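You operate a simulated robot arm through the tools that you are given. There is no shell and no other tool. Be economical: measure what you need, move in short steps, check, and stop when the job is done.

You are at the controls of a simulated robot arm. One attempt, no reset.

## Task
Take the yellow paper ball and put it on the pink notebook.

The check looks at the end state, three seconds after you hand in, the way a careful person would. Anything else that was tipped, shoved, dropped, spilled or broken makes it a failure.

## Robot
A 7-joint arm with a two-finger parallel gripper, fixed in place. Base frame: the origin is at the foot of the arm, x ahead of it, y to its left, z up; the work surface is at about z = -3. Readings come in mm, rad, newtons and seconds.
With the tool pointing down near the work surface it reaches from about 240 to 620 mm from the base axis. Its first joint turns from -1.152 to 1.152 rad. Payload 2.6 kg.
The tool frame sits at the grasp point between the pads (the TCP): z along the fingers, y along the line on which they close. The tips reach 30 mm beyond it. Largest opening 94 mm; finger width 28, thickness 10; the body of the gripper, 50 by 96 mm, starts 55 mm behind the TCP.
Orientation is that of the tool frame in the base frame, as a unit quaternion [x, y, z, w]. With the fingers straight down and closing along the base's y, the tool's x points along the base's -x, its y along +y and its z along -z.

## Interface
- The arm moves only by the tool move_arm. Its argument "plan" is a list of rows, each a list of 7 numbers: the turn, a rotation vector about the tool's x, y, z in units of 90 degrees (1.0 is 90 degrees), then the shift along the tool's x, y, z in units of 400 mm (1.0 is 400 mm), then the finger opening in mm, from 0 to 94. In form: [[ax, ay, az, tx, ty, tz, claw], ...]. A call has 1 to 12 rows; each row is the pose to reach, as a shift and turn from the pose commanded when the call began, along the tool's axes at that moment. A call with a number of a shift or a turn outside -1 to 1 is refused whole. Rows are played at 5 a second. More than 50 mm and 0.15 rad between two rows, or a gripper value outside its range, and nothing of the call is played. Where a pose cannot be reached the arm comes as near as it can. A force on the tool above 40 N (or 10 N above the force at the start of the call, whichever is more), or a blocked arm, ends the call early, and 0.2 s more pass. The fingers move at their own pace (about 72 mm/s each) and stop on an object; they squeeze with about 34 N. The grip force told is the motor's: it shows also when the fingers shut on nothing. Time passes only in rows, and 0.2 s behind the last, so rows that repeat a pose let the fingers close. It gives the time, the measured TCP pose, the force on the tool (base axes), the opening and the grip force at its end, in the units of the frame above (readings bear some noise).
- Cameras (640 x 400 px; columns grow to the right, rows downward): "scene" is fixed at [22.5, 422.4, 572.2]; the picture's right is [-0.85, -0.53, 0.00], its down [-0.32, 0.52, -0.79] and it looks along [0.42, -0.68, -0.61] (base axes); focal length 294 px, centre (320, 200). "wrist" rides on the gripper at [-37, 0, -58] in the tool frame; the picture's right is [0.00, -1.00, 0.00], its down [0.97, 0.00, -0.24] and it looks along [0.24, 0.00, 0.97] (tool axes); focal length 218 px, centre (320, 200). There is no depth. A picture from a camera that has moved, and an enlarged one, comes with that camera's place and axes in the base frame and with its lens. The place of the scene camera against the robot may be out by one fixed shift of up to 18 mm in any direction.
- snapshot(camera): a new picture of that camera. The clock stands still meanwhile.
- inspect(camera, box): a new picture of the part [left, top, right, bottom] of that camera's present view, enlarged. The clock stands still meanwhile.
- close_job(): hands the job in; it is judged then, once.

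Work in short steps. Places have to be worked out from the pictures, the camera data and where the tool is seen: move nearer, look again, correct. Check each grasp and each placing, and mend what went wrong. You have 90 turns and 36 pictures in all, those below and enlarged ones among them. Open the gripper and draw the arm clear of the work before you hand the job in, unless the task says otherwise; then end with one line.

The tools are called after "Call:" by a JSON object that holds its "method" and its "body". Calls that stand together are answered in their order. move_arm: Moves the arm, as the interface text tells. Its arguments: {"type":"object","properties":{"plan":{"type":"array","items":{"type":"array","items":{"type":"number"}}}},"required":["plan"]} The other tools are called the same way: snapshot (camera) takes a picture; inspect (camera, box) takes an enlarged picture of a part of a camera's view; close_job () hands the job in.

At the start:

```text
time_s: 0.0
tool_pos: [424.0, -173.0, 284.9]
ee_rot: [0.0, 1.0, 0.001, 0.0]
contact_force: [-0.2, 0.4, -0.9]
finger_gap: 94.0
grip_force: 0.1
```

scene: 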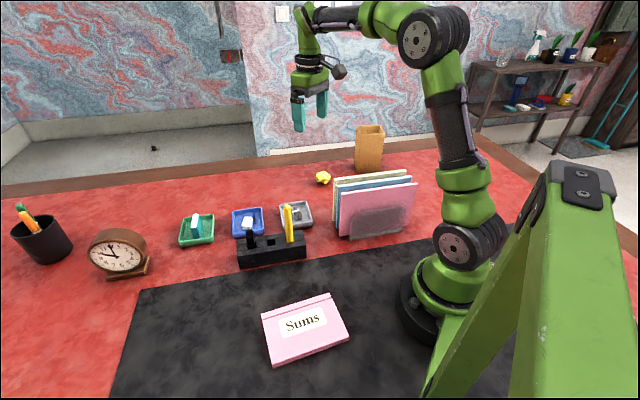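
wrist: 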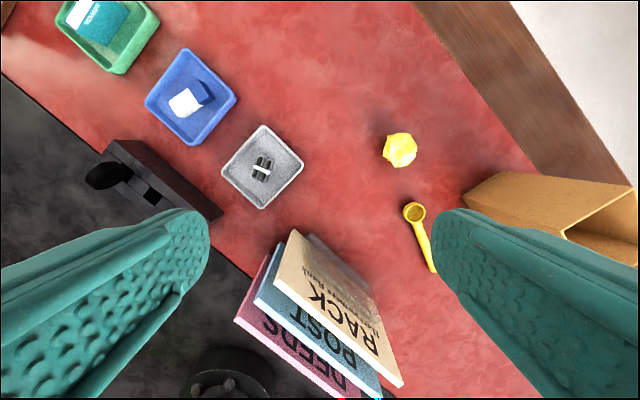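

The ball appears to be at about (455, -289), roughly 45 mm wide, with nothing close to it. I'll move above it, come part of the way down, and look again.

Call:
{"method": "move_arm", "body": {"plan": [[0, 0, 0, -0.026, -0.097, 0, 94], [0, 0, 0, -0.052, -0.193, 0, 94], [0, 0, 0, -0.0775, -0.29, 0, 94], [0, 0, 0, -0.0775, -0.29, 0.1, 94], [0, 0, 0, -0.0775, -0.29, 0.2, 94], [0, 0, 0, -0.0775, -0.29, 0.3, 94], [0, 0, 0, -0.0775, -0.29, 0.4, 94], [0, 0, 0, -0.0775, -0.29, 0.4, 94]]}}

Call:
{"method": "snapshot", "body": {"camera": "wrist"}}

Call:
{"method": "inspect", "body": {"camera": "scene", "box": [240, 270, 380, 380]}}

```text
time_s: 1.8
tool_pos: [455.0, -288.6, 124.9]
ee_rot: [0.0, 1.0, 0.0, 0.001]
contact_force: [0.3, 0.0, 0.8]
finger_gap: 93.9
grip_force: 0.0
```

```text
33 pictures are left
camera wrist: at [492.2, -287.0, 182.9], right [0.0, -1.0, 0.0], down [-0.97, 0.0, 0.24], along [-0.24, 0.0, -0.97], focal length 218 px, centre (320, 200)
```

wrist: 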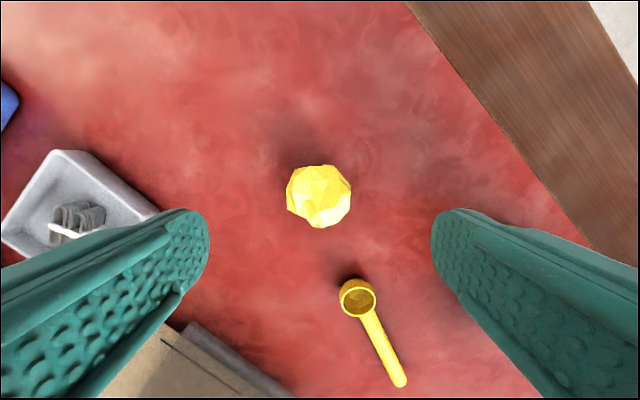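

```text
3.64 times, centred on (310, 325) of scene
camera zoom: at [22.5, 422.4, 572.2], right [-0.85, -0.53, 0.0], down [-0.32, 0.52, -0.79], along [0.42, -0.68, -0.61], focal length 1068 px, centre (356, -254)
```

zoom: 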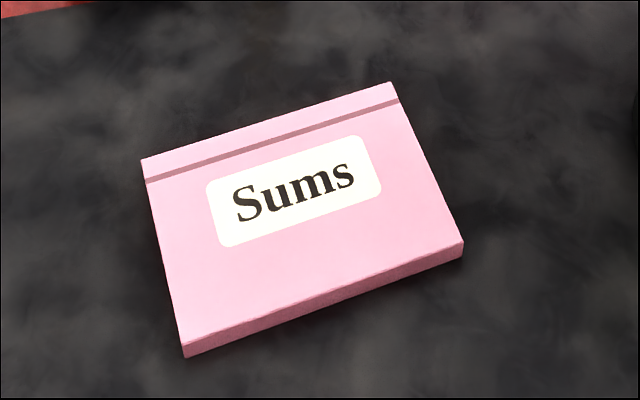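

The ball is centred between the fingers at about (455, -287), and the tray and spoon are well clear. I'll lower to z≈31 and then close.

Call:
{"method": "move_arm", "body": {"plan": [[0, 0, 0, 0, 0, 0.1, 94], [0, 0, 0, 0, 0, 0.18, 94], [0, 0, 0, 0, 0, 0.235, 94], [0, 0, 0, 0, 0, 0.235, 94], [0, 0, 0, 0, 0, 0.235, 60], [0, 0, 0, 0, 0, 0.235, 30], [0, 0, 0, 0, 0, 0.235, 30], [0, 0, 0, 0, 0, 0.235, 30]]}}

Call:
{"method": "snapshot", "body": {"camera": "wrist"}}

```text
time_s: 3.6
tool_pos: [454.5, -290.2, 32.2]
ee_rot: [0.0, 1.0, 0.0, -0.001]
contact_force: [0.2, 0.8, 0.4]
finger_gap: 44.8
grip_force: 33.7
```

```text
31 pictures are left
camera wrist: at [491.9, -289.0, 89.6], right [0.0, -1.0, 0.0], down [-0.97, 0.0, 0.24], along [-0.24, 0.0, -0.97], focal length 218 px, centre (320, 200)
```

wrist: 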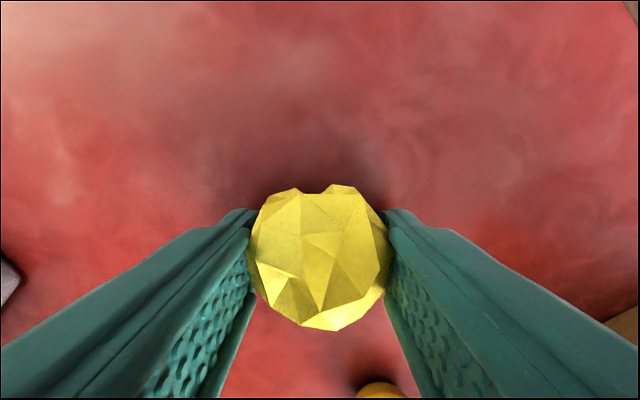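

The grip is holding at 44.8 mm and 34 N with the ball between the pads. I'll lift to about z 285 and make the first half of the crossing toward the notebook.

Call:
{"method": "move_arm", "body": {"plan": [[0, 0, 0, 0, 0, 0.13, 30], [0, 0, 0, 0, 0, 0.02, 30], [0, 0, 0, 0, 0, -0.09, 30], [0, 0, 0, 0, 0, -0.2, 30], [0, 0, 0, 0, 0, -0.31, 30], [0, 0, 0, 0, 0, -0.42, 30], [0, 0, 0, 0, 0, -0.53, 30], [0, 0, 0, 0, 0, -0.63, 30]]}}

```text
refused: row 1 steps farther than a row can; nothing moved
```

The first row used the wrong reference, and nothing moved. I'll resend the lift with shifts measured from the present pose.

Call:
{"method": "move_arm", "body": {"plan": [[0, 0, 0, 0, 0, -0.08, 30], [0, 0, 0, 0, 0, -0.19, 30], [0, 0, 0, 0, 0, -0.3, 30], [0, 0, 0, 0, 0, -0.41, 30], [0, 0, 0, 0, 0, -0.52, 30], [0, 0, 0, 0, 0, -0.63, 30], [0, 0, 0, 0.05, 0.096, -0.63, 30], [0, 0, 0, 0.1, 0.193, -0.63, 30], [0, 0, 0, 0.15, 0.29, -0.63, 30], [0, 0, 0, 0.2, 0.386, -0.63, 30], [0, 0, 0, 0.25, 0.483, -0.63, 30], [0, 0, 0, 0.3, 0.58, -0.63, 30]]}}

```text
time_s: 6.2
tool_pos: [334.5, -53.4, 280.0]
ee_rot: [0.0, 1.0, 0.0, 0.0]
contact_force: [0.1, -0.8, 0.5]
finger_gap: 44.7
grip_force: 34.1
```

The ball is still held at 44.7 mm. I'll carry on toward about (213, 175) at the same height.

Call:
{"method": "move_arm", "body": {"plan": [[0, 0, 0, 0.05, 0.096, 0, 30], [0, 0, 0, 0.1, 0.193, 0, 30], [0, 0, 0, 0.15, 0.29, 0, 30], [0, 0, 0, 0.2, 0.386, 0, 30], [0, 0, 0, 0.25, 0.483, 0, 30], [0, 0, 0, 0.3, 0.57, 0, 30], [0, 0, 0, 0.3, 0.57, 0, 30]]}}

Call:
{"method": "snapshot", "body": {"camera": "wrist"}}

Call:
{"method": "snapshot", "body": {"camera": "scene"}}

```text
time_s: 7.8
tool_pos: [212.2, 170.0, 283.2]
ee_rot: [-0.001, 1.0, 0.0, 0.001]
contact_force: [0.5, 1.6, -0.3]
finger_gap: 44.6
grip_force: 34.2
```

```text
30 pictures are left
camera wrist: at [249.3, 171.3, 341.3], right [0.0, -1.0, 0.0], down [-0.97, 0.0, 0.24], along [-0.24, 0.0, -0.97], focal length 218 px, centre (320, 200)
```

wrist: 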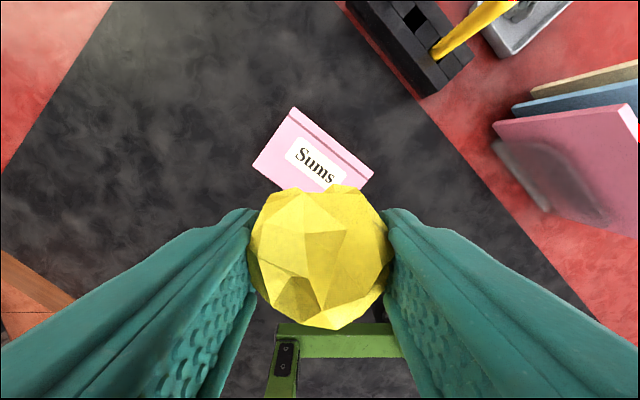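

```text
29 pictures are left
```

scene: 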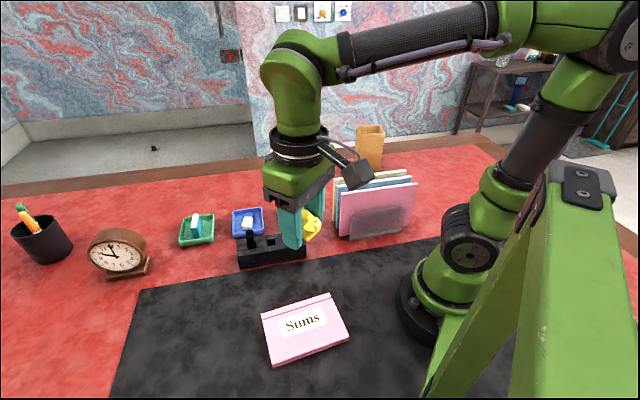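

The wrist view puts the notebook's centre at about (214, 184), and the ball is still held. A green frame stands behind the work, so I'll look at it more closely before I descend.

Call:
{"method": "inspect", "body": {"camera": "wrist", "box": [220, 300, 420, 400]}}

Call:
{"method": "inspect", "body": {"camera": "scene", "box": [380, 140, 640, 400]}}

```text
3.20 times, centred on (320, 350) of wrist
camera zoom: at [249.3, 171.3, 341.3], right [0.0, -1.0, 0.0], down [-0.97, 0.0, 0.24], along [-0.24, 0.0, -0.97], focal length 698 px, centre (320, -280)
```

zoom: 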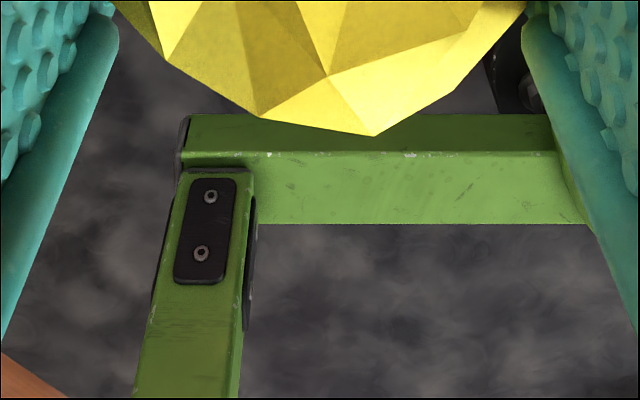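

```text
1.54 times, centred on (510, 270) of scene
camera zoom: at [22.5, 422.4, 572.2], right [-0.85, -0.53, 0.0], down [-0.32, 0.52, -0.79], along [0.42, -0.68, -0.61], focal length 452 px, centre (28, 92)
```

zoom: 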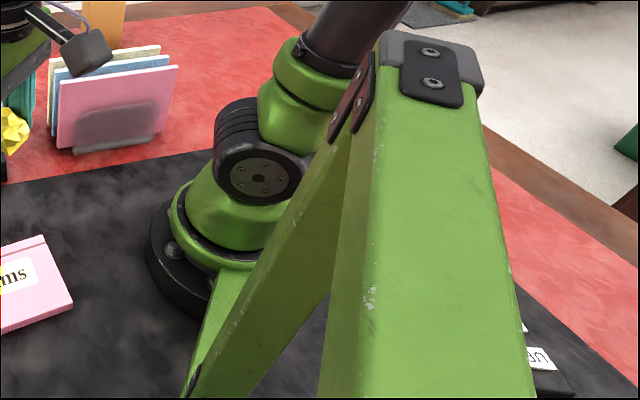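

The green frame is the camera's bracket, and it's well clear of the arm. I'll shift to (214, 184), lower to about z 95, and look.

Call:
{"method": "move_arm", "body": {"plan": [[0, 0, 0, -0.005, 0.035, 0.05, 30], [0, 0, 0, -0.005, 0.035, 0.16, 30], [0, 0, 0, -0.005, 0.035, 0.27, 30], [0, 0, 0, -0.005, 0.035, 0.37, 30], [0, 0, 0, -0.005, 0.035, 0.47, 30], [0, 0, 0, -0.005, 0.035, 0.47, 30]]}}

Call:
{"method": "snapshot", "body": {"camera": "wrist"}}

Call:
{"method": "inspect", "body": {"camera": "scene", "box": [200, 220, 400, 380]}}

```text
time_s: 9.2
tool_pos: [215.4, 184.6, 93.2]
ee_rot: [-0.001, 1.0, 0.001, 0.001]
contact_force: [-0.3, 0.6, 0.9]
finger_gap: 45.3
grip_force: 33.5
```

```text
26 pictures are left
camera wrist: at [252.5, 185.2, 151.5], right [0.0, -1.0, 0.0], down [-0.97, 0.0, 0.24], along [-0.24, 0.0, -0.97], focal length 218 px, centre (320, 200)
```

wrist: 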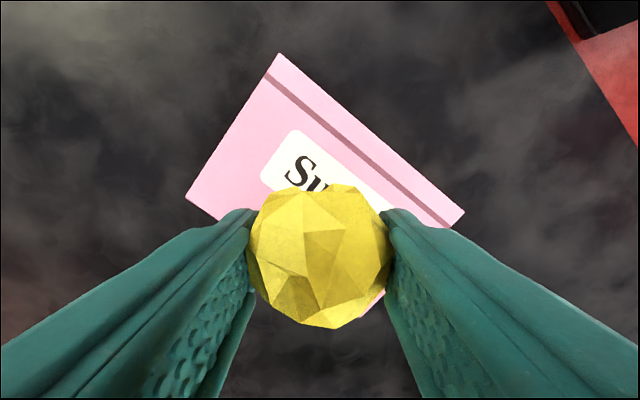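

```text
2.50 times, centred on (300, 300) of scene
camera zoom: at [22.5, 422.4, 572.2], right [-0.85, -0.53, 0.0], down [-0.32, 0.52, -0.79], along [0.42, -0.68, -0.61], focal length 734 px, centre (370, -50)
```

zoom: 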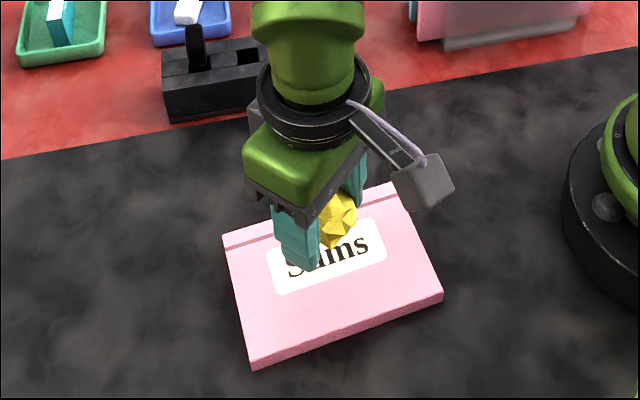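

The notebook's centre comes out at about (213, 182), directly below the tool. I'll lower in small steps and watch for contact, expecting it at about z 43-45.

Call:
{"method": "move_arm", "body": {"plan": [[0, 0, 0, 0, 0, 0.06, 30], [0, 0, 0, 0, 0, 0.1, 30], [0, 0, 0, 0, 0, 0.11, 30], [0, 0, 0, 0, 0, 0.115, 30], [0, 0, 0, 0, 0, 0.115, 30]]}}

Call:
{"method": "inspect", "body": {"camera": "scene", "box": [250, 270, 350, 350]}}

```text
time_s: 10.4
tool_pos: [218.7, 186.0, 48.4]
ee_rot: [0.0, 1.0, 0.001, 0.002]
contact_force: [-2.7, -0.5, 10.8]
finger_gap: 44.7
grip_force: 34.1
stopped in row 5: the force on the tool passed its limit (the readings are from after the stop); the commanded pose is now the measured one
```

```text
5.00 times, centred on (300, 310) of scene
camera zoom: at [22.5, 422.4, 572.2], right [-0.85, -0.53, 0.0], down [-0.32, 0.52, -0.79], along [0.42, -0.68, -0.61], focal length 1469 px, centre (420, -350)
```

zoom: 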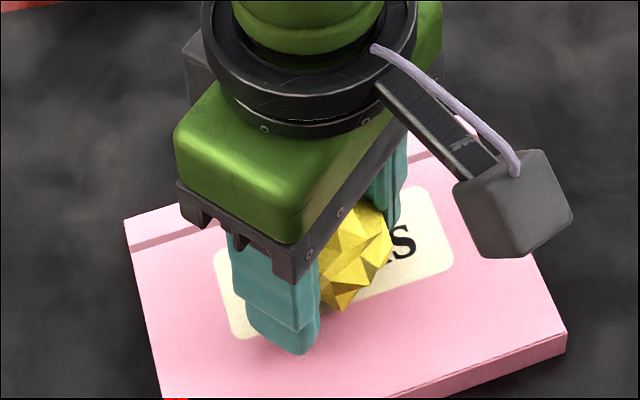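

The ball is touching the notebook at about z 48 with 11 N. I'll ease up 1 mm and open the fingers slowly.

Call:
{"method": "move_arm", "body": {"plan": [[0, 0, 0, 0, 0, -0.0025, 40], [0, 0, 0, 0, 0, -0.0025, 46], [0, 0, 0, 0, 0, -0.0025, 50], [0, 0, 0, 0, 0, -0.0025, 56], [0, 0, 0, 0, 0, -0.0025, 64], [0, 0, 0, 0, 0, -0.0025, 74], [0, 0, 0, 0, 0, -0.0025, 84], [0, 0, 0, 0, 0, -0.0025, 84]]}}

Call:
{"method": "snapshot", "body": {"camera": "wrist"}}

```text
time_s: 12.2
tool_pos: [217.6, 183.6, 49.6]
ee_rot: [0.0, 1.0, 0.001, 0.002]
contact_force: [0.0, 0.6, 0.3]
finger_gap: 84.1
grip_force: 0.0
```

```text
23 pictures are left
camera wrist: at [254.6, 185.3, 107.5], right [0.0, -1.0, 0.0], down [-0.97, 0.0, 0.24], along [-0.24, 0.0, -0.97], focal length 218 px, centre (320, 200)
```

wrist: 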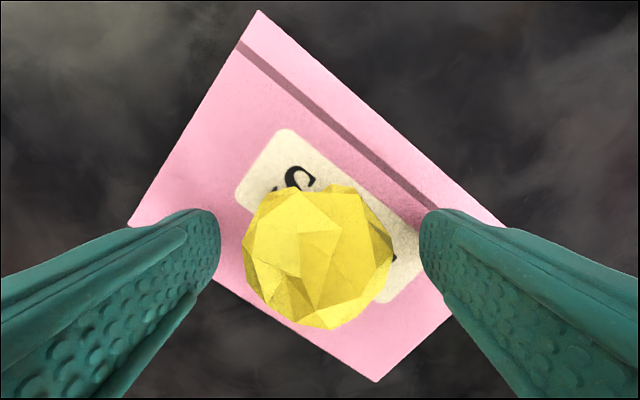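

The ball is free between the open fingers and resting on the notebook. I'll raise the arm straight up and check.

Call:
{"method": "move_arm", "body": {"plan": [[0, 0, 0, 0, 0, -0.05, 84], [0, 0, 0, 0, 0, -0.12, 84], [0, 0, 0, 0, 0, -0.22, 84], [0, 0, 0, 0, 0, -0.33, 84], [0, 0, 0, 0, 0, -0.44, 84], [0, 0, 0, 0, 0, -0.55, 84], [0, 0, 0, -0.1, 0, -0.55, 84], [0, 0, 0, -0.2, 0, -0.55, 84], [0, 0, 0, -0.2, 0, -0.55, 84]]}}

Call:
{"method": "snapshot", "body": {"camera": "scene"}}

Call:
{"method": "snapshot", "body": {"camera": "wrist"}}

```text
time_s: 14.2
tool_pos: [296.0, 182.9, 268.9]
ee_rot: [0.0, 1.0, 0.001, 0.002]
contact_force: [-0.5, 0.4, -0.7]
finger_gap: 84.0
grip_force: 0.0
```

```text
22 pictures are left
```

scene: 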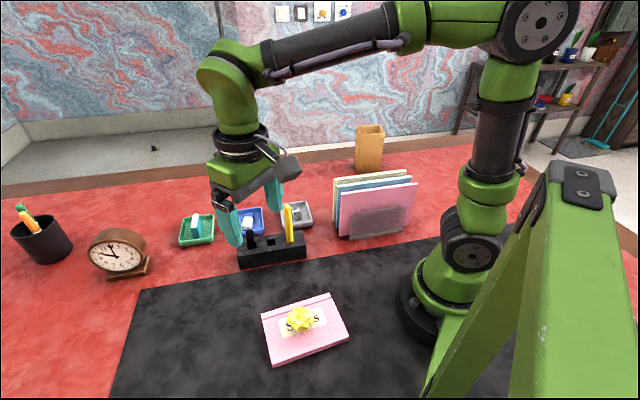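

```text
21 pictures are left
camera wrist: at [333.1, 183.3, 327.7], right [0.0, -1.0, 0.0], down [-0.97, 0.0, 0.24], along [-0.24, 0.0, -0.97], focal length 218 px, centre (320, 200)
```

wrist: 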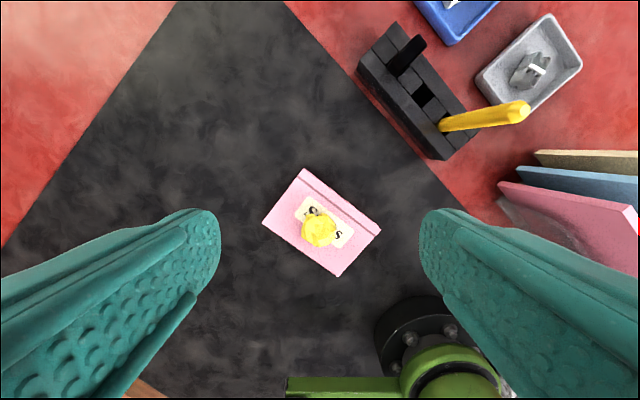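

The ball sits at the middle of the notebook, nothing else has moved, and the arm is clear with the gripper open. I'll hand in.

Call:
{"method": "close_job", "body": {}}

```text
The job is handed in.
```

The yellow paper ball is resting at the middle of the pink notebook, the last pictures show nothing else disturbed, and I handed the job in with the gripper open and the arm clear.
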